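You operate a simulated robot arm through the tools that you are given. There is no shell and no other tool. Be economical: measure what you need, move in short steps, check, and stop when the job is done.

You are at the controls of a simulated two-armed robot. One attempt, no reset.

Task
Shoot the sliding stop, lower the bar clamp lever, then lay the switch magnet in its frame and switch on.
Fine: lever fully down, fingers clear of it; the magnet lies lengthways inside the lines of the marked frame; hold it still while its knob is turned.

Only the result counts: the job must be done as asked and must still hold three seconds after the hand-in. Knocking over, shifting, dropping, spilling or breaking anything else fails it.

Robot
Two 7-joint arms with two-finger parallel grippers on one trunk, on a base that drives. Base frame: it is fixed to the floor where the robot stands at the start and does not move with it; the origin is under the middle of the robot, x ahead of it, y to its left, z up. Lengths are in mm, angles in rad, forces in N, time in s.
The left shoulder is at the start at [70, 134, 1276], the right one opposite. With the tool pointing down near the work surface each hand reaches from about 100 to 620 mm from the robot's upright axis, wherever it stands, measured 20 degrees to its own side. Places, roughly: bar clamp lever [500, 200, 1000]; magnet knob [500, -300, 1000]; marked frame [400, -100, 900]; sliding stop [500, -200, 900]. Payload 1.57 kg a hand.
The TCP of each hand is the grasp point between the finger pads, 30 mm short of the fingertips. In the tool frame z runs along the fingers and y along their closing line. Largest opening 80 mm; finger width 17, thickness 12; the body of the gripper, 40 by 82 mm, starts 80 mm behind the TCP.
Orientation is that of the tool frame in the base frame, as a unit quaternion [w, x, y, z]. With the fingers straight down and closing along the base's y, the tool's x points along the base's -x, its y along +y and its z along -z.

Tools
- The arms move only by the tool nudge_tool. It takes "left_rows", "right_rows" or both (then of equal length, played together; a hand with none holds still); each is text: rows parted by semicolons, each of 7 numbers parted by spaces: the shift along the tool's x, y, z in units of 400 mm (1.0 is 400 mm), then the turn, a rotation vector about the tool's x, y, z in units of 180 degrees (1.0 is 180 degrees), then the opening, from 0 (shut) to 1 (fully open). In form: dx dy dz rx ry rz grip; .... A call has 1 to 8 rows; each row is the pose to reach, as a shift and turn from the pose commanded when the call began, along the tool's axes at that moment. A call with a number of a shift or a turn outside -1 to 1 is refused whole. Each row takes 0.2 s and may step no farther than 50 mm and 0.15 rad from the row before; otherwise, or with a gripper value out of range, the whole call is refused. A pose out of reach is approached as far as the arm can. The call stops where the force on the tool passes 60 N (or 10 N more than at its start, if that is more) or the arm is blocked; 0.2 s more then pass. Each finger travels about 153 mm/s and halts on what it meets, pressing with about 37 N; the grip force reading is that of the motor and also rises with nothing between the fingers. The clock runs only during rows and for 0.2 s after the last one: add rows that repeat a pose to give the fingers time. It gives the time, the measured TCP pose, the force on the tool (base axes), the opening and the grip force at its end, in the units of the frame above (readings bear some noise), with the torque about the TCP (base axes, N m) and any sound that the robot's microphone picked up.
- Cameras (640 x 400 px; columns grow to the right, rows downward): "scene" is now at [123.4, 2.5, 1480.6]; the picture's right is [-0.09, -1.00, 0.00], its down [-0.78, 0.07, -0.62] and it looks along [0.62, -0.06, -0.78] (base axes); focal length 261 px, centre (320, 200). "left" rides on the left gripper at [72, 7, -122] in its tool frame; the picture's right is [-0.09, 1.00, 0.00], its down [-0.84, -0.08, -0.54] and it looks along [-0.54, -0.05, 0.84] (tool axes); focal length 238 px, centre (320, 200). "right" rides on the right gripper at [72, -7, -122] in its tool frame; the picture's right is [0.09, 1.00, 0.00], its down [-0.84, 0.08, -0.54] and it looks along [-0.54, 0.05, 0.84] (tool axes); focal length 238 px, centre (320, 200). There is no depth. A picture from a camera that has moved, and an enlarged one, comes with that camera's place and axes in the base frame and with its lens. The place of the scene camera against the robot may be out by one fixed shift of up to 18 mm in any direction.
- snapshot(camera): a new picture of that camera. The clock stands still meanwhile.
- slide_trunk(by): slides the trunk up (or, below 0, down) by that many mm; the arms and the scene camera ride with it, the base frame stays. It gives what a move gives, with no picture.
- base_move(legs): drives the robot by 1 to 6 legs, each [ahead, left, turn to the left] in mm, mm and rad, along the robot's own axes; the way and the turn of a leg run together, so that a leg with both is an arc; at most 1500 mm and 3.142 rad a leg. The arms and the cameras ride along, it lands a little off, and it stops where it bumps. It gives what a move gives.
- head_to(pan, tilt): turns the head with the scene camera to pan (to the left, within 1.501 rad either way) and tilt (down, from -0.506 to 1.204), counted from straight ahead of the robot. It gives what a move gives.
- enlarge(camera, box): a new picture of the part [left, top, right, bottom] of that camera's present view, enlarged. The clock stands still meanwhile.
- hand_in(): hands the job in; it is judged then, once.

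Go step by step. Nothing tells you exact positions but the pictures and the camera data: compare them with the known pose of the tool, close in by small moves and look again before you grip or let go. The budget is 120 turns and 100 pictures, counting those below and the enlarged ones. Unless the task says otherwise, let go and move clear before handing in.

The tools are called after "Call:" as name(argument=value, ...) on one line, values as JSON. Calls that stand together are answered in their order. nudge_tool: Moves the arms, as the interface text tells. Its arguments: {"type":"object","properties":{"left_rows":{"type":"string"},"right_rows":{"type":"string"}},"required":[]} The other tools are called the same way: slide_trunk (by) slides the trunk up or down; base_move (legs) drives the base; head_to (pan, tilt) turns the head that bears the scene camera; snapshot (camera) takes a picture; enlarge (camera, box) takes an enlarged picture of a part of a camera's view; hand_in () hands the job in.

At the start:

```text
time: 0.0
left_ee_pos: [387.3, 45.9, 1240.2]
left_tool_rot: [0.0, -0.001, 1.0, 0.001]
left_force: [-0.4, 0.5, 0.1]
left_moment: [-0.02, 0.0, -0.02]
left_width: 80.2
left_gripper_force: 0.1
right_ee_pos: [374.9, -247.4, 1252.4]
right_tool_rot: [0.0, -0.001, 1.0, 0.0]
right_force: [-0.2, 0.0, 0.7]
right_moment: [0.01, -0.03, -0.02]
right_width: 80.2
right_gripper_force: 0.0
trunk travel left (down, up): [-850.0, 90.0]
robot x, y, heading: [-0.2, 1.5, 0.001]
head pan, tilt: [-0.089, 0.902]
```

scene: 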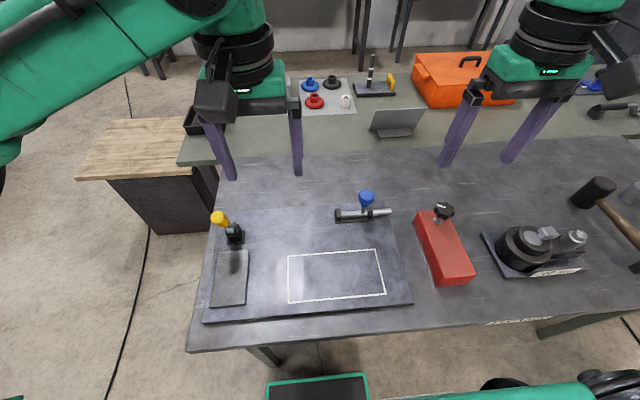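
right: 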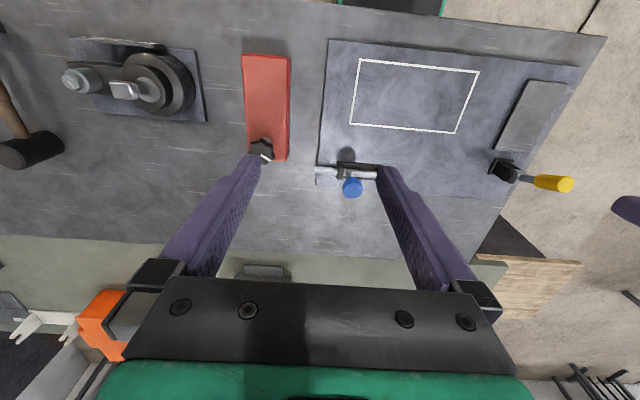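
left: 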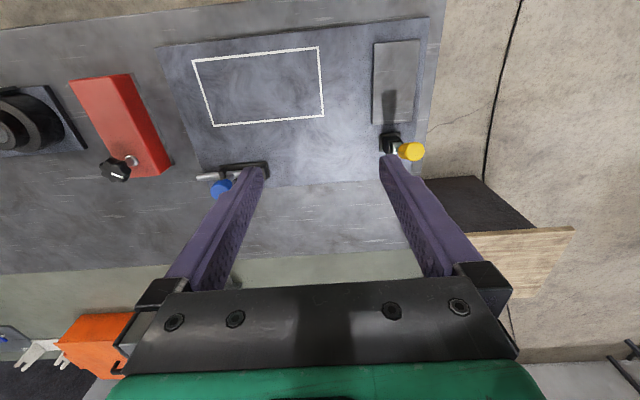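

I see the plate with the yellow-handled clamp on the left, the blue sliding stop, the marked frame, and the red magnet with its black knob on the right. I'll take closer views before moving.

Call:
enlarge(camera="scene", box=[190, 180, 290, 242])

Call:
enlarge(camera="scene", box=[320, 175, 420, 237])

Call:
enlarge(camera="scene", box=[270, 190, 490, 326])

```text
6.40 times, centred on (240, 211) of scene
camera zoom: at [123.4, 2.5, 1480.6], right [-0.09, -1.0, 0.0], down [-0.78, 0.07, -0.62], along [0.62, -0.06, -0.78], focal length 1673 px, centre (832, 130)
```

zoom: 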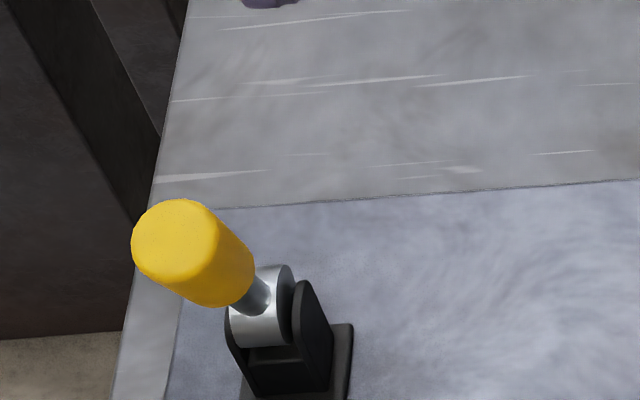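

```text
6.40 times, centred on (370, 206) of scene
camera zoom: at [123.4, 2.5, 1480.6], right [-0.09, -1.0, 0.0], down [-0.78, 0.07, -0.62], along [0.62, -0.06, -0.78], focal length 1673 px, centre (0, 162)
```

zoom: 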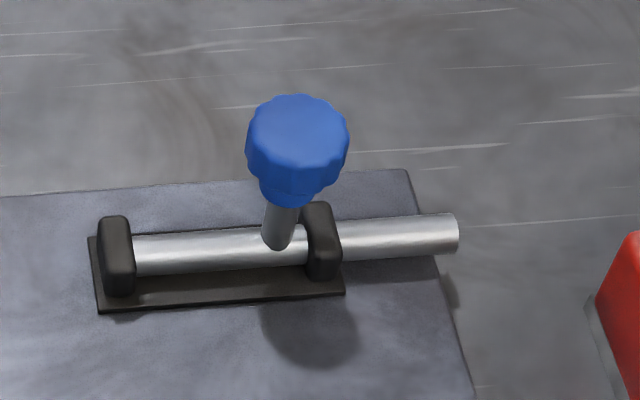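

```text
2.91 times, centred on (380, 258) of scene
camera zoom: at [123.4, 2.5, 1480.6], right [-0.09, -1.0, 0.0], down [-0.78, 0.07, -0.62], along [0.62, -0.06, -0.78], focal length 760 px, centre (146, 31)
```

zoom: 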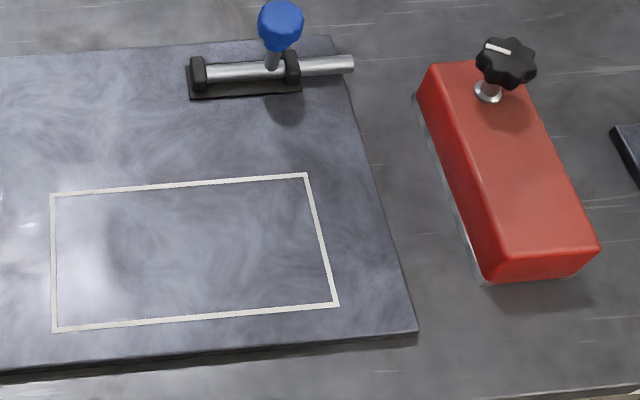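

Rough estimates: bolt knob near [536,-160,940], clamp lever plane y≈200, frame x 318..435, y −174..55, magnet x 332..519, y −382..−299. I bring the left hand nearer to the clamp and the right hand nearer to the bolt for close views.

Call:
nudge_tool(left_rows="0.08 0.09 0 0 0 0 1; 0.16 0.18 0 0 0 0 1; 0.2 0.27 0.05 0 0 0 1; 0.2 0.36 0.1 0 0 0 1; 0.2 0.36 0.15 0 0 0 1", right_rows="0 0 0.1 0 0 0 1; 0 0 0.2 0 0 0 1; 0 0 0.3 0 0 0 1; 0 0 0.35 0 0 0 1; 0 0 0.35 0 0 0 1")

Call:
snapshot(camera="left")

Call:
snapshot(camera="right")

```text
time: 1.2
left_ee_pos: [306.7, 188.6, 1200.8]
left_tool_rot: [0.0, -0.001, 1.0, -0.001]
left_force: [-0.6, -0.1, 0.1]
left_moment: [0.01, 0.02, 0.01]
left_width: 80.0
left_gripper_force: 0.0
left hand out of reach, approached as far as the arm can: row 5
right_ee_pos: [373.5, -247.6, 1111.6]
right_tool_rot: [0.0, 0.0, 1.0, 0.001]
right_force: [-0.1, -0.2, -0.9]
right_moment: [0.0, 0.0, -0.03]
right_width: 79.8
right_gripper_force: 0.0
trunk travel left (down, up): [-850.0, 90.0]
robot x, y, heading: [2.3, 0.3, 0.002]
head pan, tilt: [-0.089, 0.902]
```

```text
93 pictures are left
camera left: at [235.5, 195.7, 1321.0], right [0.09, 1.0, 0.0], down [0.84, -0.08, 0.54], along [0.54, -0.05, -0.84], focal length 238 px, centre (320, 200)
```

left: 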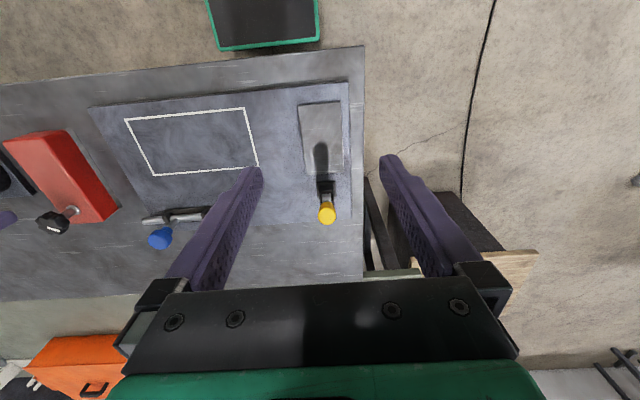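

```text
92 pictures are left
camera right: at [303.3, -253.0, 1234.5], right [-0.09, 1.0, 0.0], down [0.84, 0.08, 0.54], along [0.54, 0.05, -0.84], focal length 238 px, centre (320, 200)
```

right: 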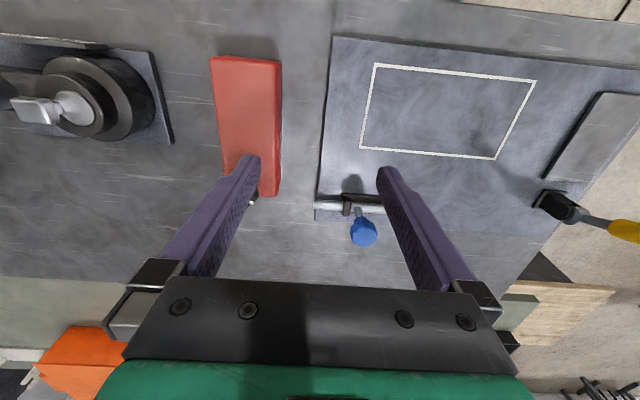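

The clamp's handle stands roughly upright with the slab on the robot side. I zoom in on both.

Call:
enlarge(camera="left", box=[280, 90, 376, 240])

Call:
enlarge(camera="right", box=[300, 170, 412, 250])

Call:
enlarge(camera="right", box=[190, 40, 350, 215])

Call:
enlarge(camera="right", box=[520, 150, 640, 260])

```text
2.67 times, centred on (328, 165) of left
camera zoom: at [235.5, 195.7, 1321.0], right [0.09, 1.0, 0.0], down [0.84, -0.08, 0.54], along [0.54, -0.05, -0.84], focal length 636 px, centre (299, 293)
```

zoom: 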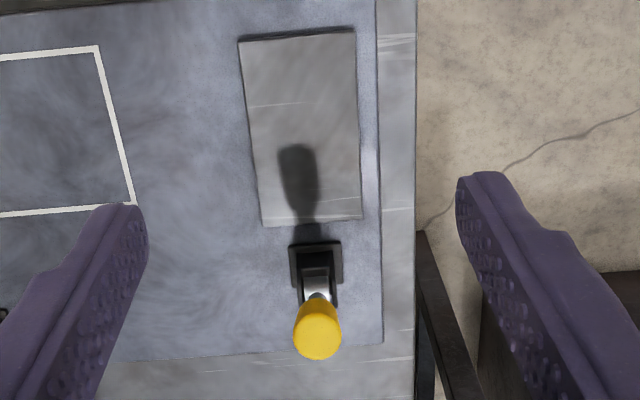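

```text
5.00 times, centred on (356, 210) of right
camera zoom: at [303.3, -253.0, 1234.5], right [-0.09, 1.0, 0.0], down [0.84, 0.08, 0.54], along [0.54, 0.05, -0.84], focal length 1192 px, centre (140, 150)
```

zoom: 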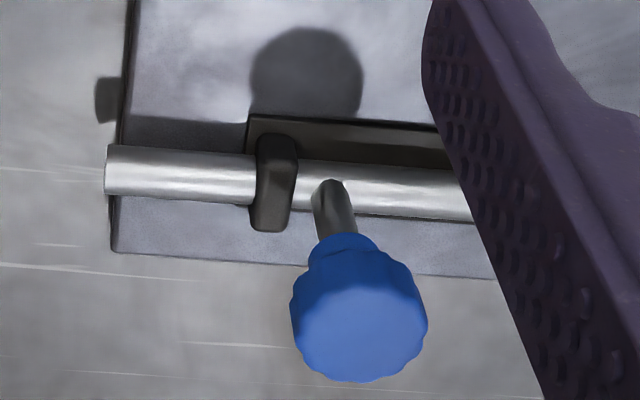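

```text
2.29 times, centred on (270, 128) of right
camera zoom: at [303.3, -253.0, 1234.5], right [-0.09, 1.0, 0.0], down [0.84, 0.08, 0.54], along [0.54, 0.05, -0.84], focal length 545 px, centre (434, 366)
```

zoom: 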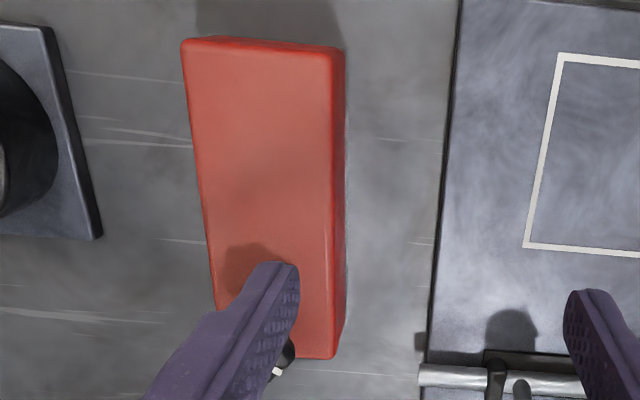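

```text
3.64 times, centred on (580, 205) of right
camera zoom: at [303.3, -253.0, 1234.5], right [-0.09, 1.0, 0.0], down [0.84, 0.08, 0.54], along [0.54, 0.05, -0.84], focal length 867 px, centre (-626, 182)
```

zoom: 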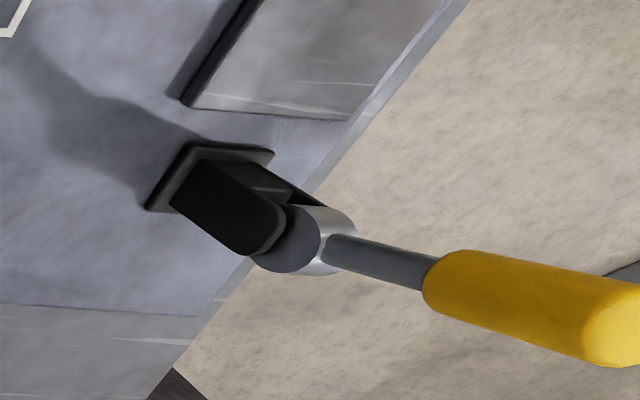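

The lever leans towards me about 20° from a pivot near [501,185,905], its tip near [456,185,1032], so it should come down towards the robot over the slab. I shut the left hand and bring it over behind the handle.

Call:
nudge_tool(left_rows="-0.11 0 0.02 0 0 0 0; -0.22 0 0.05 0 0 0 0; -0.33 -0.005 0.09 0 0 0 0; -0.44 -0.008 0.13 0 0 0 0; -0.55 -0.008 0.17 0 0 0 0; -0.59 -0.008 0.21 0 0 0 0; -0.59 -0.008 0.21 0 0 0 0")

Call:
snapshot(camera="left")

Call:
snapshot(camera="scene")

```text
time: 2.8
left_ee_pos: [545.0, 186.6, 1115.8]
left_tool_rot: [0.0, -0.002, 1.0, 0.0]
left_force: [-0.4, 0.2, 0.2]
left_moment: [-0.03, 0.01, -0.01]
left_width: 0.0
left_gripper_force: 21.6
right_ee_pos: [374.4, -246.9, 1113.3]
right_tool_rot: [0.0, 0.0, 1.0, 0.0]
right_force: [0.7, 0.9, 0.3]
right_moment: [0.0, 0.0, 0.01]
right_width: 79.9
right_gripper_force: 0.1
trunk travel left (down, up): [-850.0, 90.0]
robot x, y, heading: [-3.8, -0.9, -0.003]
head pan, tilt: [-0.089, 0.902]
```

```text
87 pictures are left
camera left: at [473.7, 193.4, 1237.4], right [0.09, 1.0, 0.0], down [0.84, -0.08, 0.54], along [0.54, -0.05, -0.84], focal length 238 px, centre (320, 200)
```

left: 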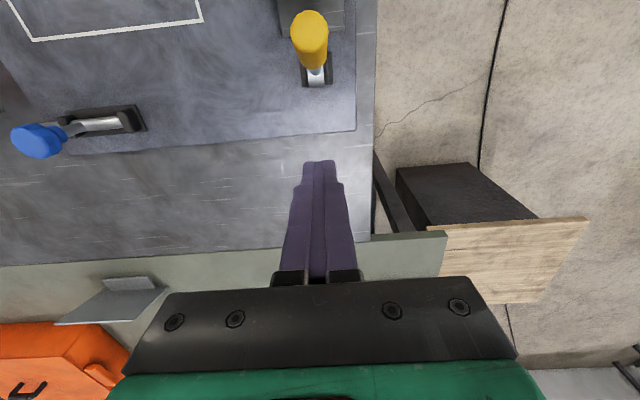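

```text
86 pictures are left
camera scene: at [122.8, 3.1, 1480.6], right [-0.09, -1.0, 0.0], down [-0.78, 0.07, -0.62], along [0.62, -0.06, -0.78], focal length 261 px, centre (320, 200)
```

scene: 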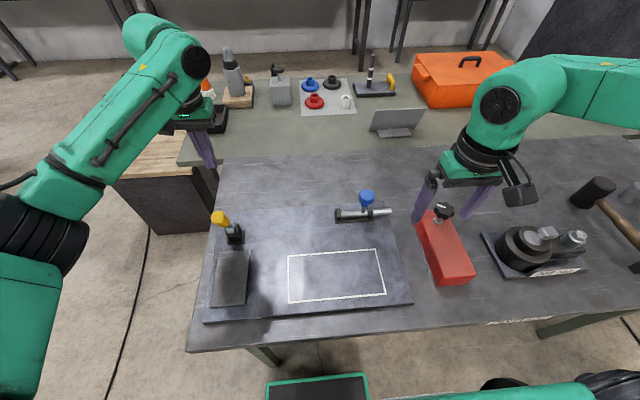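

The second view confirms the lever location. I go down behind the handle and push it towards the robot.

Call:
nudge_tool(left_rows="0 0 0.125 0 0 0 0; 0 0 0.25 0 0 0 0; 0.1 0 0.25 0 0 0 0; 0.15 0 0.25 0 0 0 0; 0.19 0 0.25 0 0 0 0; 0.22 0 0.25 0 0 0 0")

Call:
snapshot(camera="scene")

```text
time: 4.2
left_ee_pos: [457.7, 186.6, 1019.6]
left_tool_rot: [0.0, -0.001, 1.0, 0.0]
left_force: [1.2, -0.7, 0.1]
left_moment: [0.02, -0.04, 0.05]
left_width: 0.0
left_gripper_force: 21.3
right_ee_pos: [374.5, -247.8, 1114.0]
right_tool_rot: [0.0, 0.0, 1.0, 0.001]
right_force: [-0.1, -0.3, -0.2]
right_moment: [0.02, -0.03, -0.03]
right_width: 79.9
right_gripper_force: 0.0
trunk travel left (down, up): [-850.0, 90.0]
robot x, y, heading: [4.5, 3.2, -0.001]
head pan, tilt: [-0.089, 0.902]
```

```text
85 pictures are left
camera scene: at [122.4, 2.8, 1480.7], right [-0.09, -1.0, 0.0], down [-0.78, 0.07, -0.62], along [0.62, -0.06, -0.78], focal length 261 px, centre (320, 200)
```

scene: 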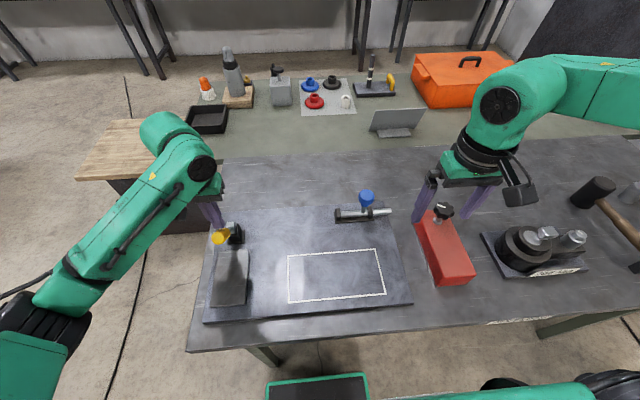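

The lever follows with little force. I continue along the arc and press it down.

Call:
nudge_tool(left_rows="0.0425 0 0.0175 0 0 0 0; 0.08 0 0.0575 0 0 0 0; 0.1125 0 0.1075 0 0 0 0; 0.1225 0 0.15 0 0 0 0; 0.1225 0 0.18 0 0 0 0")

Call:
snapshot(camera="left")

Call:
snapshot(camera="scene")

```text
time: 5.5
left_ee_pos: [409.6, 187.9, 959.3]
left_tool_rot: [0.019, -0.004, 1.0, 0.001]
left_force: [-14.8, 0.5, 36.7]
left_moment: [-0.01, 0.68, -0.3]
left_width: 0.0
left_gripper_force: 21.1
right_ee_pos: [366.9, -250.1, 1115.8]
right_tool_rot: [0.004, 0.0, 1.0, 0.001]
right_force: [-0.6, -0.3, -1.0]
right_moment: [-0.02, -0.03, 0.0]
right_width: 80.1
right_gripper_force: 0.0
trunk travel left (down, up): [-850.0, 90.0]
robot x, y, heading: [0.3, -0.3, 0.002]
head pan, tilt: [-0.089, 0.902]
stopped in row 5 (left hand): the force on the tool passed its limit (the readings are from after the stop); the commanded pose is now the measured one
```

```text
84 pictures are left
camera left: at [332.8, 193.4, 1077.8], right [0.09, 1.0, 0.01], down [0.82, -0.07, 0.57], along [0.57, -0.04, -0.82], focal length 238 px, centre (320, 200)
```

left: 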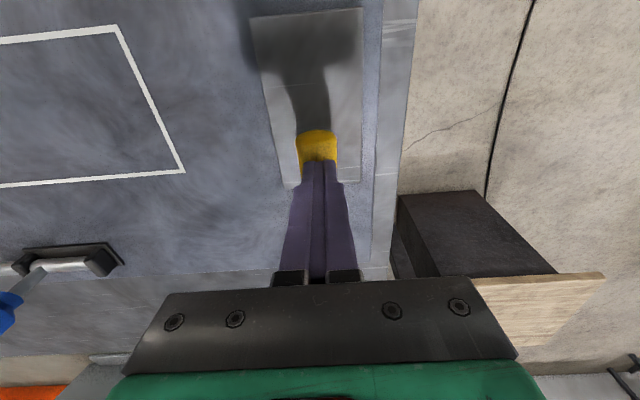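

```text
83 pictures are left
camera scene: at [112.1, 0.1, 1481.8], right [-0.09, -1.0, 0.0], down [-0.78, 0.07, -0.63], along [0.62, -0.05, -0.78], focal length 261 px, centre (320, 200)
```

scene: 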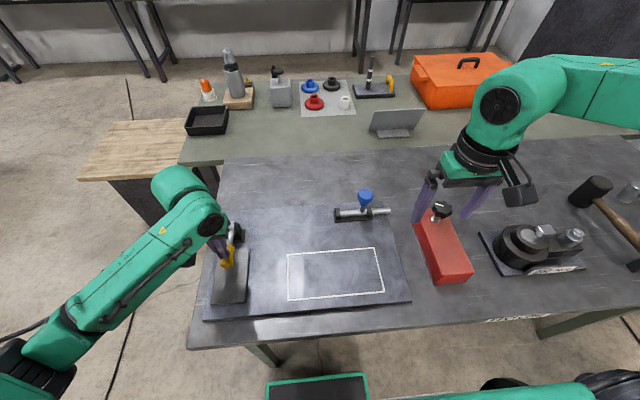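

The lever met resistance near horizontal (tip z≈929). I lift off and press once more to see whether it is fully down.

Call:
nudge_tool(left_rows="0 0 -0.03 0 0 0 0; 0 0 -0.06 0 0 0 0")

Call:
enlarge(camera="left", box=[240, 80, 400, 200])

Call:
enlarge(camera="scene", box=[190, 205, 290, 310])

```text
time: 6.1
left_ee_pos: [414.5, 187.7, 978.2]
left_tool_rot: [0.013, -0.003, 1.0, 0.001]
left_force: [-0.4, 0.9, 0.7]
left_moment: [0.02, -0.01, 0.04]
left_width: 0.1
left_gripper_force: 21.2
right_ee_pos: [373.9, -247.2, 1114.0]
right_tool_rot: [0.0, 0.0, 1.0, 0.001]
right_force: [0.2, 0.9, 0.8]
right_moment: [0.01, -0.04, 0.01]
right_width: 80.0
right_gripper_force: 0.0
trunk travel left (down, up): [-850.0, 90.0]
robot x, y, heading: [0.4, 1.0, -0.001]
head pan, tilt: [-0.089, 0.902]
```

```text
3.33 times, centred on (320, 140) of left
camera zoom: at [339.8, 195.2, 1096.6], right [0.08, 1.0, 0.0], down [0.82, -0.07, 0.56], along [0.56, -0.04, -0.83], focal length 794 px, centre (320, 400)
```

zoom: 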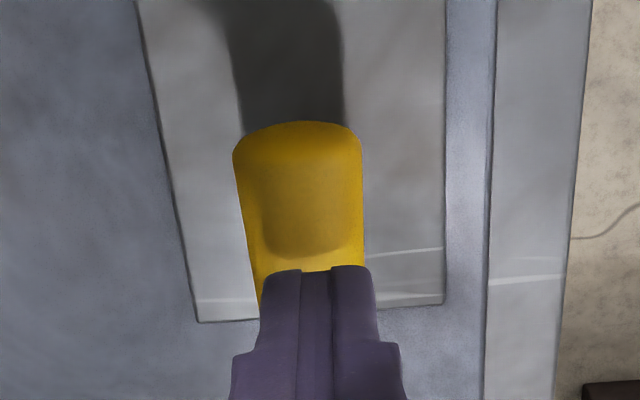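

```text
3.81 times, centred on (240, 258) of scene
camera zoom: at [121.9, 2.5, 1480.5], right [-0.09, -1.0, 0.0], down [-0.78, 0.07, -0.62], along [0.62, -0.06, -0.78], focal length 996 px, centre (625, -19)
```

zoom: 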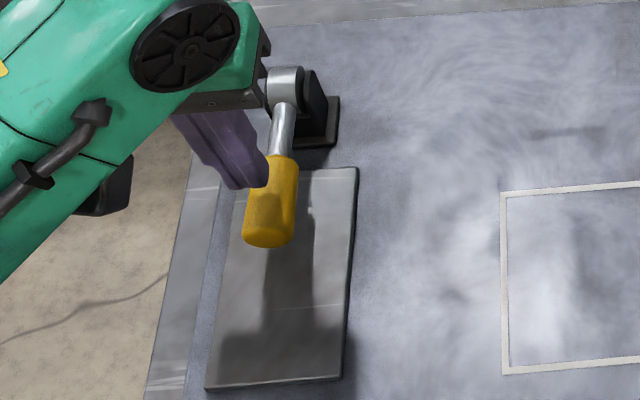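

I press again, closer to the handle's end, to check for more travel.

Call:
nudge_tool(left_rows="0.05 0 0.02 0 0 0 0; 0.05 0 0.08 0 0 0 0; 0.05 0 0.11 0 0 0 0; 0.05 0 0.14 0 0 0 0; 0.05 0 0.17 0 0 0 0")

```text
time: 6.7
left_ee_pos: [393.3, 187.9, 959.7]
left_tool_rot: [0.026, -0.003, 1.0, 0.002]
left_force: [-22.9, 1.2, 34.8]
left_moment: [-0.04, 0.37, -0.04]
left_width: 0.1
left_gripper_force: 21.4
right_ee_pos: [368.3, -249.0, 1114.4]
right_tool_rot: [0.003, 0.0, 1.0, 0.001]
right_force: [0.7, -0.5, 1.2]
right_moment: [-0.04, 0.06, -0.03]
right_width: 80.0
right_gripper_force: 0.1
trunk travel left (down, up): [-850.0, 90.0]
robot x, y, heading: [0.8, 1.7, 0.002]
head pan, tilt: [-0.089, 0.902]
stopped in row 3 (left hand): the force on the tool passed its limit (the readings are from after the stop); the commanded pose is now the measured one
```

The handle's top is at the same height at both contact points, so it lies flat: fully down. I lift the left hand clear and straighten it.

Call:
nudge_tool(left_rows="0 0 -0.1 0 0.0166 0 0; 0 0 -0.2 0 0.0166 0 0; 0 0 -0.3 0 0.0166 0 0; 0 0 -0.4 0 0.0166 0 0.3")

Call:
snapshot(camera="scene")

Call:
snapshot(camera="left")

```text
time: 7.7
left_ee_pos: [393.9, 189.6, 1116.7]
left_tool_rot: [-0.004, -0.005, 1.0, 0.001]
left_force: [0.4, -0.4, -0.2]
left_moment: [-0.01, -0.02, 0.02]
left_width: 23.8
left_gripper_force: 0.1
right_ee_pos: [375.7, -248.3, 1111.7]
right_tool_rot: [-0.001, 0.0, 1.0, 0.002]
right_force: [0.3, -0.2, -0.3]
right_moment: [-0.01, -0.03, -0.01]
right_width: 80.0
right_gripper_force: 0.0
trunk travel left (down, up): [-850.0, 90.0]
robot x, y, heading: [0.7, 0.9, 0.007]
head pan, tilt: [-0.089, 0.902]
```

```text
80 pictures are left
camera scene: at [124.4, 2.5, 1480.4], right [-0.09, -1.0, 0.0], down [-0.78, 0.07, -0.62], along [0.62, -0.05, -0.79], focal length 261 px, centre (320, 200)
```

scene: 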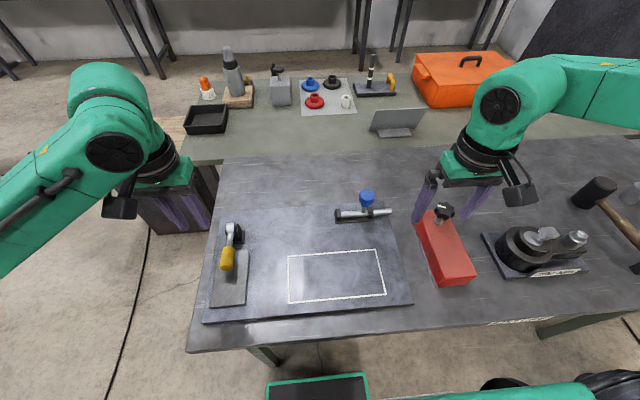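

```text
79 pictures are left
camera left: at [322.8, 196.3, 1238.1], right [0.08, 1.0, 0.0], down [0.84, -0.07, 0.54], along [0.53, -0.04, -0.84], focal length 238 px, centre (320, 200)
```

left: 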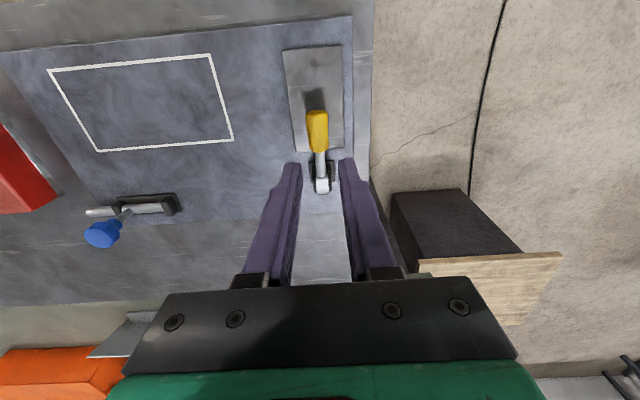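

The lever is flat and free. The bolt knob's top triangulates to about [537,−163,957], and it can only slide left (+y) between its guides. I shut the right hand and bring it beside the knob.

Call:
nudge_tool(right_rows="-0.1 0 0.05 0 0 0 0; -0.2 0.02 0.1 0 0 0 0; -0.3 0.04 0.15 0 0 0 0; -0.405 0.05 0.2 0 0 0 0; -0.405 0.05 0.3 0 0 0 0; -0.405 0.05 0.4125 0 0 0 0; -0.405 0.05 0.4125 0 0 0 0")

Call:
snapshot(camera="right")

Call:
snapshot(camera="scene")

```text
time: 9.3
left_ee_pos: [393.5, 190.6, 1114.9]
left_tool_rot: [-0.004, -0.004, 1.0, 0.001]
left_force: [0.0, -0.5, -0.2]
left_moment: [-0.01, -0.02, -0.01]
left_width: 24.2
left_gripper_force: 0.1
right_ee_pos: [506.6, -243.7, 972.5]
right_tool_rot: [-0.001, -0.001, 1.0, 0.001]
right_force: [-0.4, -0.4, -0.2]
right_moment: [0.0, 0.03, 0.02]
right_width: 0.1
right_gripper_force: 21.6
right hand out of reach, approached as far as the arm can: row 4, 5, 6, 7
trunk travel left (down, up): [-850.0, 90.0]
robot x, y, heading: [-0.4, -3.4, -0.003]
head pan, tilt: [-0.089, 0.902]
```

```text
78 pictures are left
camera right: at [434.8, -247.5, 1094.5], right [-0.09, 1.0, 0.0], down [0.84, 0.08, 0.54], along [0.54, 0.05, -0.84], focal length 238 px, centre (320, 200)
```

right: 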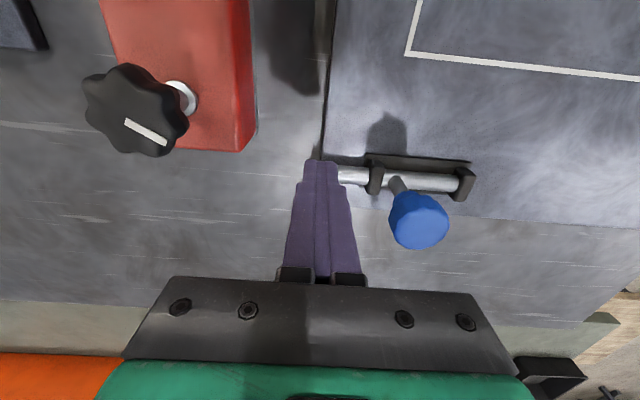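

```text
77 pictures are left
camera scene: at [124.5, 3.2, 1480.5], right [-0.09, -1.0, 0.0], down [-0.78, 0.07, -0.62], along [0.62, -0.05, -0.79], focal length 261 px, centre (320, 200)
```

scene: 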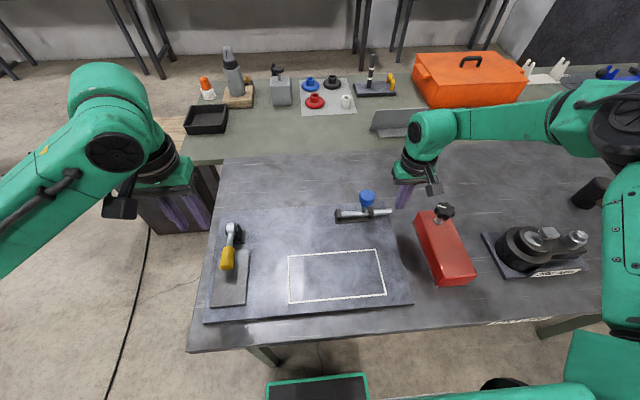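

The right hand falls short at x≈507. I drive the base 50 mm ahead to bring the bolt within reach; everything along the way is clear.

Call:
base_move(legs=[[50, 0, 0]])

Call:
snapshot(camera="right")

```text
time: 10.3
left_ee_pos: [436.2, 189.2, 1119.7]
left_tool_rot: [0.001, -0.004, 1.0, 0.0]
left_force: [-0.3, 0.4, 0.5]
left_moment: [-0.02, -0.05, 0.05]
left_width: 24.1
left_gripper_force: 0.1
right_ee_pos: [550.5, -241.6, 977.1]
right_tool_rot: [0.003, -0.001, 1.0, 0.001]
right_force: [0.0, -1.1, 0.3]
right_moment: [0.01, -0.11, 0.0]
right_width: 0.0
right_gripper_force: 21.7
trunk travel left (down, up): [-850.0, 90.0]
robot x, y, heading: [49.3, 0.2, 0.002]
head pan, tilt: [-0.089, 0.902]
```

```text
76 pictures are left
camera right: at [477.9, -247.6, 1098.2], right [-0.09, 1.0, 0.0], down [0.83, 0.08, 0.55], along [0.55, 0.05, -0.84], focal length 238 px, centre (320, 200)
```

right: 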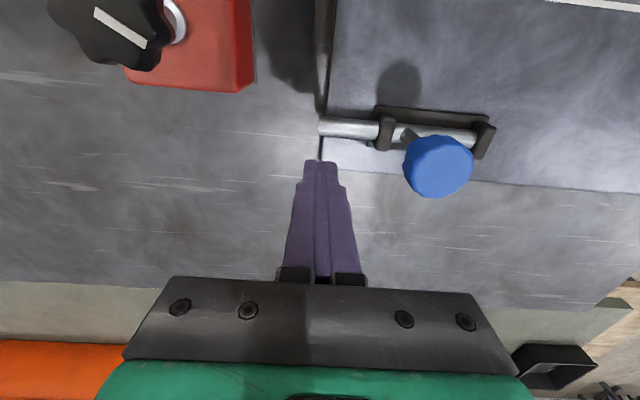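

The knob is at about [537,−166]. I test where the commanded pose now stands with a null move.

Call:
nudge_tool(right_rows="0 0 0 0 0 0 0")

```text
time: 10.7
left_ee_pos: [443.6, 189.8, 1116.7]
left_tool_rot: [-0.003, -0.004, 1.0, 0.001]
left_force: [0.0, -0.1, -1.0]
left_moment: [-0.01, 0.02, -0.03]
left_width: 23.9
left_gripper_force: 0.0
right_ee_pos: [557.5, -242.9, 972.4]
right_tool_rot: [0.0, 0.0, 1.0, 0.001]
right_force: [-0.2, -0.1, -1.2]
right_moment: [0.01, -0.01, 0.02]
right_width: 0.1
right_gripper_force: 21.4
trunk travel left (down, up): [-850.0, 90.0]
robot x, y, heading: [51.3, 1.4, 0.005]
head pan, tilt: [-0.089, 0.902]
```

The hand is at [557,−243,972]. I lower it level with the knob's side and push it leftward.

Call:
nudge_tool(right_rows="0.05 0 0.07 0 0 0 0; 0.05 0.06 0.07 0 0 0 0; 0.05 0.11 0.07 0 0 0 0; 0.05 0.14 0.07 0 0 0 0; 0.05 0.17 0.07 0 0 0 0; 0.05 0.2 0.07 0 0 0 0")

Call:
snapshot(camera="right")

```text
time: 12.1
left_ee_pos: [444.3, 189.7, 1116.6]
left_tool_rot: [-0.003, -0.004, 1.0, 0.001]
left_force: [-0.7, 0.4, -0.4]
left_moment: [-0.02, 0.01, -0.02]
left_width: 24.0
left_gripper_force: 0.0
right_ee_pos: [519.1, -184.9, 963.9]
right_tool_rot: [0.0, 0.0, 1.0, 0.001]
right_force: [-2.0, -0.7, 0.0]
right_moment: [-0.05, 0.02, 0.0]
right_width: 0.0
right_gripper_force: 21.8
right hand out of reach, approached as far as the arm can: row 2, 3, 4, 5, 6
trunk travel left (down, up): [-850.0, 90.0]
robot x, y, heading: [51.6, -1.1, -0.001]
head pan, tilt: [-0.089, 0.902]
```

```text
75 pictures are left
camera right: at [446.2, -189.9, 1085.9], right [-0.09, 1.0, 0.0], down [0.84, 0.08, 0.54], along [0.54, 0.05, -0.84], focal length 238 px, centre (320, 200)
```

right: 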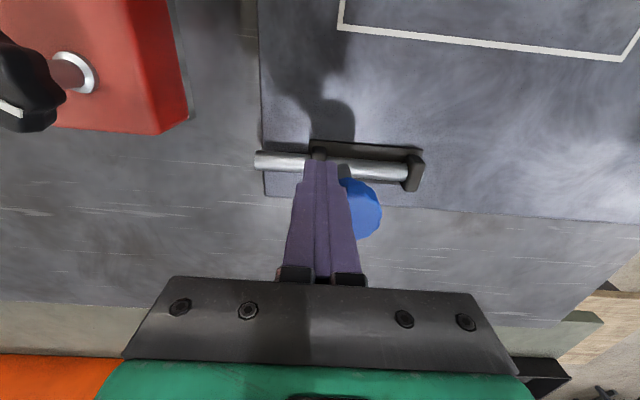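

Moving inward shortens the reach. I back off from the knob and drive 80 mm further ahead.

Call:
nudge_tool(right_rows="0.05 -0.05 0 0 0 0 0; 0.1 -0.12 0 0 0 0 0")

Call:
base_move(legs=[[80, 0, 0]])

Call:
nudge_tool(right_rows="0 0 0 0 0 0 0")

Call:
snapshot(camera="right")

Call:
snapshot(camera="scene")

```text
time: 12.7
left_ee_pos: [441.0, 187.7, 1117.4]
left_tool_rot: [-0.002, -0.005, 1.0, 0.001]
left_force: [-0.2, -0.3, 0.5]
left_moment: [0.02, -0.02, 0.0]
left_width: 24.1
left_gripper_force: 0.1
right_ee_pos: [476.1, -234.2, 963.1]
right_tool_rot: [0.0, -0.001, 1.0, 0.002]
right_force: [-0.3, -0.2, 0.0]
right_moment: [0.02, 0.01, 0.0]
right_width: 0.0
right_gripper_force: 21.1
trunk travel left (down, up): [-850.0, 90.0]
robot x, y, heading: [49.7, 0.7, 0.005]
head pan, tilt: [-0.089, 0.902]
```

```text
time: 13.6
left_ee_pos: [462.1, 196.3, 1116.1]
left_tool_rot: [-0.004, -0.014, 1.0, 0.001]
left_force: [0.2, 0.3, -1.1]
left_moment: [0.02, 0.05, 0.01]
left_width: 24.0
left_gripper_force: 0.1
right_ee_pos: [506.0, -226.4, 964.0]
right_tool_rot: [0.0, -0.011, 1.0, 0.0]
right_force: [-0.1, 0.4, -0.4]
right_moment: [-0.01, -0.03, 0.03]
right_width: 0.0
right_gripper_force: 21.4
trunk travel left (down, up): [-850.0, 90.0]
robot x, y, heading: [78.5, -2.7, 0.021]
head pan, tilt: [-0.089, 0.902]
stopped in leg 1: the robot was blocked; the commanded pose is now the measured one
```

```text
time: 14.0
left_ee_pos: [459.3, 195.5, 1117.7]
left_tool_rot: [-0.002, -0.014, 1.0, 0.001]
left_force: [0.5, 0.0, -0.6]
left_moment: [0.02, 0.0, 0.01]
left_width: 23.8
left_gripper_force: 0.0
right_ee_pos: [503.4, -227.3, 964.0]
right_tool_rot: [0.0, -0.01, 1.0, 0.001]
right_force: [-0.8, -0.4, 0.0]
right_moment: [0.0, -0.05, -0.02]
right_width: 0.0
right_gripper_force: 21.2
trunk travel left (down, up): [-850.0, 90.0]
robot x, y, heading: [76.1, -1.9, 0.019]
head pan, tilt: [-0.089, 0.902]
```

```text
74 pictures are left
camera right: at [432.2, -233.6, 1086.3], right [-0.11, 0.99, 0.0], down [0.83, 0.09, 0.54], along [0.54, 0.06, -0.84], focal length 238 px, centre (320, 200)
```

right: 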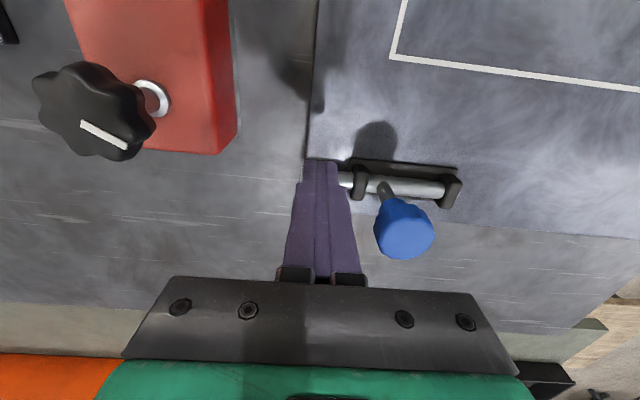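

```text
73 pictures are left
camera scene: at [194.1, 2.2, 1480.9], right [-0.07, -1.0, 0.0], down [-0.78, 0.05, -0.62], along [0.62, -0.04, -0.78], focal length 261 px, centre (320, 200)
```

scene: 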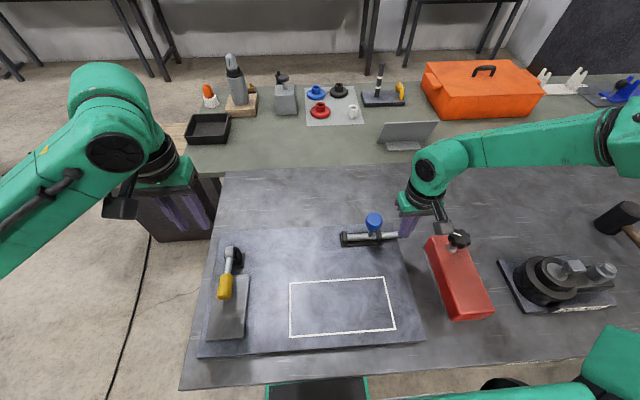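

The base stopped against the table at x≈76. Reach should now suffice, so I back off a few mm, square up, and try again.

Call:
base_move(legs=[[-8, 0, -0.019]])

Call:
nudge_tool(right_rows="-0.05 0 0 0 0 0 0; -0.09 0 0 0 0 0 0; -0.09 0 0 0 0 0 0")

```text
time: 14.7
left_ee_pos: [459.6, 189.0, 1115.6]
left_tool_rot: [-0.003, -0.004, 1.0, 0.001]
left_force: [1.2, 0.4, -0.3]
left_moment: [-0.03, 0.04, -0.02]
left_width: 24.1
left_gripper_force: 0.0
right_ee_pos: [493.9, -235.3, 963.3]
right_tool_rot: [0.0, -0.001, 1.0, 0.001]
right_force: [0.7, -0.1, 0.6]
right_moment: [0.02, 0.0, -0.03]
right_width: 0.2
right_gripper_force: 20.9
trunk travel left (down, up): [-850.0, 90.0]
robot x, y, heading: [65.8, -0.1, 0.006]
head pan, tilt: [-0.089, 0.902]
```

```text
time: 15.5
left_ee_pos: [457.5, 186.3, 1117.2]
left_tool_rot: [-0.002, -0.005, 1.0, 0.001]
left_force: [-0.3, -0.3, -0.8]
left_moment: [-0.01, -0.01, 0.0]
left_width: 23.8
left_gripper_force: 0.1
right_ee_pos: [528.6, -234.9, 963.6]
right_tool_rot: [0.0, -0.001, 1.0, 0.0]
right_force: [-0.2, 0.7, 0.3]
right_moment: [0.04, 0.0, 0.0]
right_width: 0.0
right_gripper_force: 21.1
trunk travel left (down, up): [-850.0, 90.0]
robot x, y, heading: [66.6, -3.0, 0.001]
head pan, tilt: [-0.089, 0.902]
```

That pose is reached. I lower a little and push leftward.

Call:
nudge_tool(right_rows="-0.01 0.04 0.04 0 0 0 0; -0.01 0.08 0.04 0 0 0 0; -0.01 0.12 0.04 0 0 0 0; -0.01 0.16 0.04 0 0 0 0; -0.01 0.2 0.04 0 0 0 0")

Call:
snapshot(camera="right")

```text
time: 16.7
left_ee_pos: [458.3, 187.0, 1116.4]
left_tool_rot: [-0.003, -0.004, 1.0, 0.0]
left_force: [0.3, 0.2, 0.2]
left_moment: [0.02, 0.03, 0.01]
left_width: 24.1
left_gripper_force: 0.0
right_ee_pos: [519.2, -172.7, 962.8]
right_tool_rot: [0.001, 0.0, 1.0, 0.002]
right_force: [-1.0, 0.0, 0.1]
right_moment: [-0.01, -0.01, -0.04]
right_width: 0.0
right_gripper_force: 21.5
right hand out of reach, approached as far as the arm can: row 3, 4, 5
trunk travel left (down, up): [-850.0, 90.0]
robot x, y, heading: [61.1, 1.0, 0.001]
head pan, tilt: [-0.089, 0.902]
```

```text
72 pictures are left
camera right: at [447.9, -177.3, 1084.5], right [-0.09, 1.0, 0.0], down [0.84, 0.08, 0.54], along [0.54, 0.05, -0.84], focal length 238 px, centre (320, 200)
```

right: 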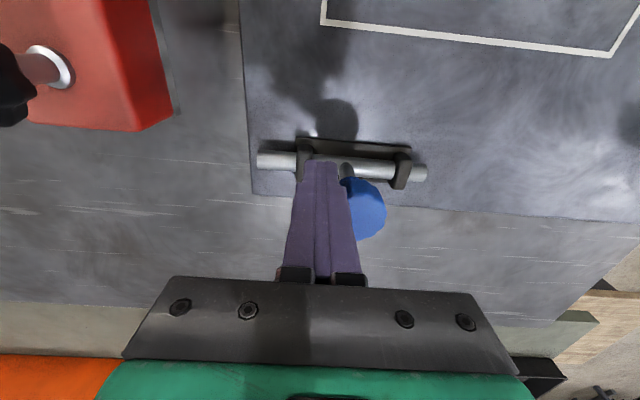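

The rod is moving (it now shows on the left). Reach is the limit, so I raise the hand, shift the base left 110 mm, and resume.

Call:
nudge_tool(right_rows="0.02 -0.05 -0.03 0 0 0 0; 0.04 -0.08 -0.12 0 0 0 0; 0.04 -0.12 -0.22 0 0 0 0; 0.04 -0.16 -0.3 0 0 0 0")

Call:
base_move(legs=[[-5, 110, 0]])

Call:
nudge_tool(right_rows="0 0 0 0 0 0 0; 0 0 0 0 0 0 0")

Call:
snapshot(camera="right")

Call:
snapshot(camera="scene")

```text
time: 17.7
left_ee_pos: [457.1, 186.5, 1116.9]
left_tool_rot: [-0.003, -0.004, 1.0, 0.001]
left_force: [-0.1, 0.0, 0.0]
left_moment: [0.01, -0.04, -0.01]
left_width: 24.1
left_gripper_force: 0.1
right_ee_pos: [504.0, -238.0, 1081.2]
right_tool_rot: [-0.001, -0.001, 1.0, 0.001]
right_force: [0.5, 0.0, -0.8]
right_moment: [0.02, 0.03, -0.01]
right_width: 0.0
right_gripper_force: 21.1
trunk travel left (down, up): [-850.0, 90.0]
robot x, y, heading: [65.5, -1.2, 0.001]
head pan, tilt: [-0.089, 0.902]
```

```text
time: 18.9
left_ee_pos: [453.4, 293.6, 1118.4]
left_tool_rot: [-0.003, -0.004, 1.0, 0.003]
left_force: [0.1, -0.1, -0.3]
left_moment: [0.03, 0.01, 0.01]
left_width: 24.1
left_gripper_force: 0.0
right_ee_pos: [501.4, -130.0, 1081.0]
right_tool_rot: [-0.001, 0.001, 1.0, 0.004]
right_force: [0.0, -0.9, 0.0]
right_moment: [0.01, 0.02, 0.03]
right_width: 0.1
right_gripper_force: 21.4
trunk travel left (down, up): [-850.0, 90.0]
robot x, y, heading: [60.6, 104.0, -0.002]
head pan, tilt: [-0.089, 0.902]
```

```text
time: 19.5
left_ee_pos: [453.9, 293.6, 1117.1]
left_tool_rot: [-0.002, -0.005, 1.0, 0.002]
left_force: [-1.0, -0.1, -0.6]
left_moment: [-0.01, 0.03, 0.02]
left_width: 24.0
left_gripper_force: 0.0
right_ee_pos: [500.6, -130.2, 1080.1]
right_tool_rot: [-0.001, 0.001, 1.0, 0.002]
right_force: [0.0, 0.3, -0.1]
right_moment: [0.01, -0.03, 0.0]
right_width: 0.0
right_gripper_force: 21.1
trunk travel left (down, up): [-850.0, 90.0]
robot x, y, heading: [62.0, 109.5, 0.004]
head pan, tilt: [-0.089, 0.902]
```

```text
71 pictures are left
camera right: at [428.9, -134.2, 1202.5], right [-0.09, 1.0, 0.0], down [0.84, 0.07, 0.54], along [0.54, 0.05, -0.84], focal length 238 px, centre (320, 200)
```

right: 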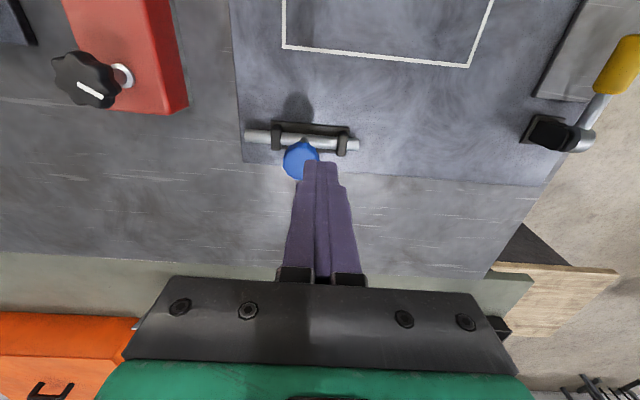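

```text
70 pictures are left
camera scene: at [183.8, 107.4, 1480.6], right [-0.09, -1.0, 0.0], down [-0.78, 0.07, -0.62], along [0.62, -0.05, -0.79], focal length 261 px, centre (320, 200)
```

scene: 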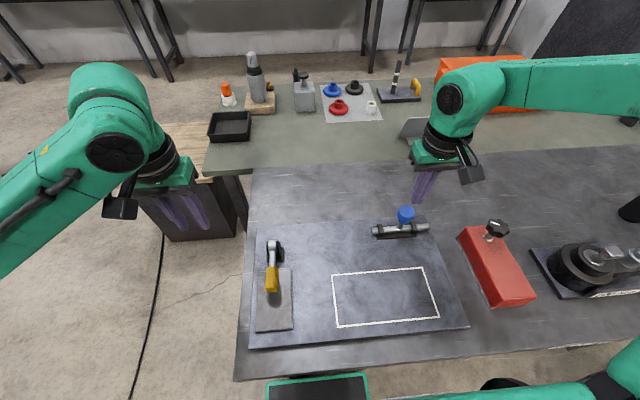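

The knob is now at y≈−146. I go round to its right side again at pushing height.

Call:
nudge_tool(right_rows="-0.04 -0.1 0 0 0 0 0; -0.085 -0.2 0 0 0 0 0; -0.085 -0.21 0.1 0 0 0 0; -0.085 -0.21 0.2 0 0 0 0; -0.085 -0.21 0.32 0 0 0 0; -0.085 -0.14 0.32 0 0 0 0; -0.085 -0.14 0.32 0 0 0 0")

```text
time: 21.1
left_ee_pos: [452.0, 295.3, 1117.2]
left_tool_rot: [-0.002, -0.004, 1.0, 0.001]
left_force: [0.3, -0.2, -0.3]
left_moment: [0.0, -0.01, 0.02]
left_width: 23.9
left_gripper_force: 0.1
right_ee_pos: [536.4, -185.0, 951.4]
right_tool_rot: [0.0, 0.002, 1.0, 0.001]
right_force: [-0.4, -0.1, 1.0]
right_moment: [0.0, 0.0, -0.06]
right_width: 0.0
right_gripper_force: 21.0
right hand out of reach, approached as far as the arm can: row 5
trunk travel left (down, up): [-850.0, 90.0]
robot x, y, heading: [59.6, 106.9, -0.001]
head pan, tilt: [-0.089, 0.902]
```

Good pose beside the knob; now I push left until it stops.

Call:
nudge_tool(right_rows="0 0.04 0 0 0 0 0; 0 0.07 0 0 0 0 0; 0 0.1 0 0 0 0 0; 0 0.12 0 0 0 0 0; 0 0.14 0 0 0 0 0; 0 0.16 0 0 0 0 0")

Call:
snapshot(camera="right")

```text
time: 22.4
left_ee_pos: [452.4, 288.8, 1116.8]
left_tool_rot: [-0.003, -0.001, 1.0, 0.003]
left_force: [0.5, 0.9, -0.5]
left_moment: [-0.07, 0.01, 0.02]
left_width: 24.1
left_gripper_force: 0.1
right_ee_pos: [535.1, -147.8, 953.0]
right_tool_rot: [0.002, 0.009, 1.0, -0.01]
right_force: [-1.0, -39.7, 7.0]
right_moment: [0.46, -0.06, -0.16]
right_width: 0.0
right_gripper_force: 20.7
trunk travel left (down, up): [-850.0, 90.0]
robot x, y, heading: [61.6, 103.8, -0.004]
head pan, tilt: [-0.089, 0.902]
stopped in row 6 (right hand): the force on the tool passed its limit (the readings are from after the stop); the commanded pose is now the measured one
```

```text
69 pictures are left
camera right: at [463.0, -148.5, 1073.9], right [-0.07, 1.0, -0.02], down [0.84, 0.08, 0.54], along [0.54, 0.02, -0.84], focal length 238 px, centre (320, 200)
```

right: 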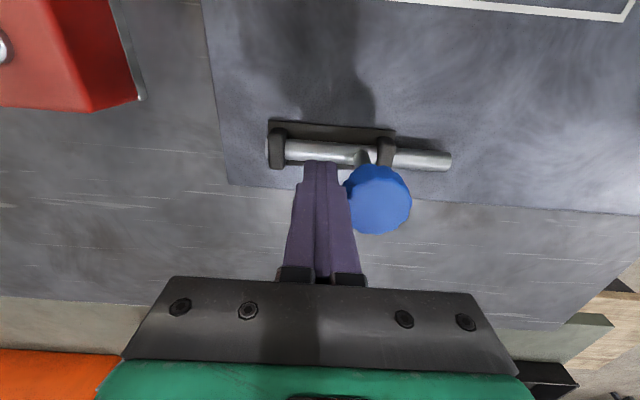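

The rod is fully shot: its stem rests at the left guide and the force rose to the limit. I back off, lift, and look at the magnet.

Call:
nudge_tool(right_rows="0 -0.05 0 0 0 0 0; 0.03 -0.1 -0.08 0 0 0 0.5; 0.12 -0.12 -0.16 0 0 0 1; 0.22 -0.14 -0.22 0 0 0 1; 0.32 -0.18 -0.28 0 0 0 1; 0.4 -0.25 -0.34 0 0 0 1; 0.45 -0.33 -0.38 0 0 0 1")

Call:
snapshot(camera="right")

Call:
snapshot(camera="scene")

```text
time: 24.0
left_ee_pos: [452.6, 293.4, 1117.5]
left_tool_rot: [-0.003, -0.002, 1.0, 0.0]
left_force: [-0.3, 1.2, 0.1]
left_moment: [-0.04, 0.05, -0.04]
left_width: 24.1
left_gripper_force: 0.0
right_ee_pos: [352.9, -267.4, 1102.2]
right_tool_rot: [0.002, 0.004, 1.0, -0.006]
right_force: [-1.1, 0.0, 0.2]
right_moment: [0.03, 0.01, -0.01]
right_width: 79.7
right_gripper_force: 0.1
trunk travel left (down, up): [-850.0, 90.0]
robot x, y, heading: [59.1, 107.1, -0.006]
head pan, tilt: [-0.089, 0.902]
```

```text
68 pictures are left
camera right: at [279.7, -270.3, 1223.7], right [-0.08, 1.0, -0.01], down [0.83, 0.08, 0.54], along [0.54, 0.04, -0.84], focal length 238 px, centre (320, 200)
```

right: 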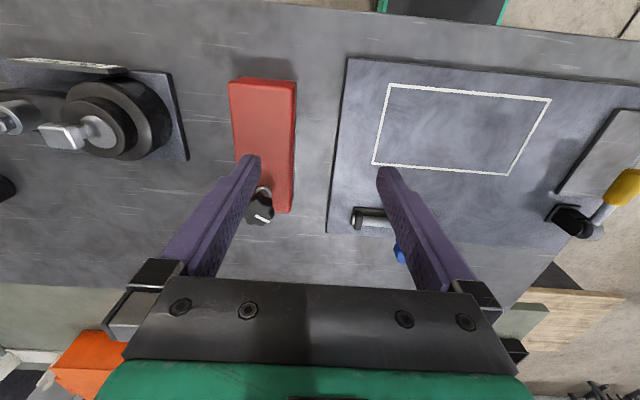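

```text
67 pictures are left
camera scene: at [181.6, 107.6, 1480.8], right [-0.09, -1.0, 0.0], down [-0.78, 0.07, -0.62], along [0.62, -0.06, -0.78], focal length 261 px, centre (320, 200)
```

scene: 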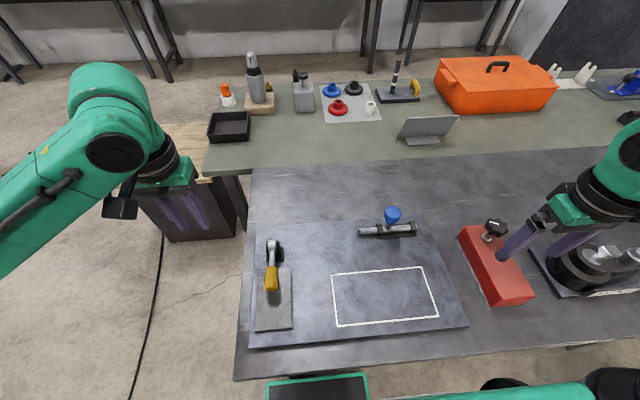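

The bolt is well. Now I recentre the base between the magnet and frame (about y=−60, slightly back).

Call:
base_move(legs=[[-40, -167, 0.006]])

Call:
nudge_tool(right_rows="0 0 0 0 0 0 1; 0 0 0 0 0 0 1")

Call:
snapshot(camera="right")

Call:
snapshot(camera="scene")

```text
time: 25.5
left_ee_pos: [413.4, 131.8, 1115.6]
left_tool_rot: [-0.003, -0.004, 1.0, -0.001]
left_force: [-0.2, -0.1, -0.9]
left_moment: [-0.03, 0.03, 0.01]
left_width: 24.1
left_gripper_force: 0.0
right_ee_pos: [315.9, -429.1, 1103.5]
right_tool_rot: [0.003, 0.004, 1.0, -0.007]
right_force: [0.6, 0.3, 0.5]
right_moment: [0.0, 0.02, 0.01]
right_width: 79.9
right_gripper_force: 0.0
trunk travel left (down, up): [-850.0, 90.0]
robot x, y, heading: [21.1, -60.8, 0.001]
head pan, tilt: [-0.089, 0.902]
```

```text
time: 26.1
left_ee_pos: [412.9, 131.4, 1115.3]
left_tool_rot: [-0.003, -0.004, 1.0, 0.0]
left_force: [-0.3, 0.2, 0.2]
left_moment: [-0.02, 0.01, -0.03]
left_width: 23.9
left_gripper_force: 0.0
right_ee_pos: [314.5, -431.5, 1102.0]
right_tool_rot: [0.003, 0.004, 1.0, -0.006]
right_force: [-0.4, 0.4, 0.7]
right_moment: [-0.02, 0.04, -0.04]
right_width: 80.2
right_gripper_force: 0.1
trunk travel left (down, up): [-850.0, 90.0]
robot x, y, heading: [18.3, -59.5, -0.004]
head pan, tilt: [-0.089, 0.902]
```

```text
66 pictures are left
camera right: at [242.6, -434.1, 1224.2], right [-0.09, 1.0, -0.01], down [0.83, 0.08, 0.55], along [0.55, 0.04, -0.84], focal length 238 px, centre (320, 200)
```

right: 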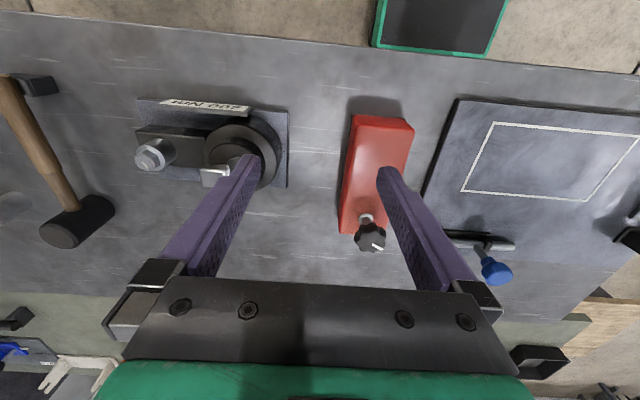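

```text
65 pictures are left
camera scene: at [143.4, -56.2, 1480.6], right [-0.09, -1.0, 0.0], down [-0.78, 0.07, -0.62], along [0.62, -0.06, -0.79], focal length 261 px, centre (320, 200)
```

scene: 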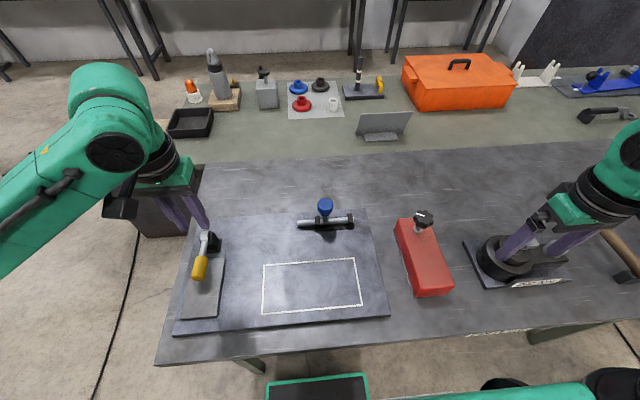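

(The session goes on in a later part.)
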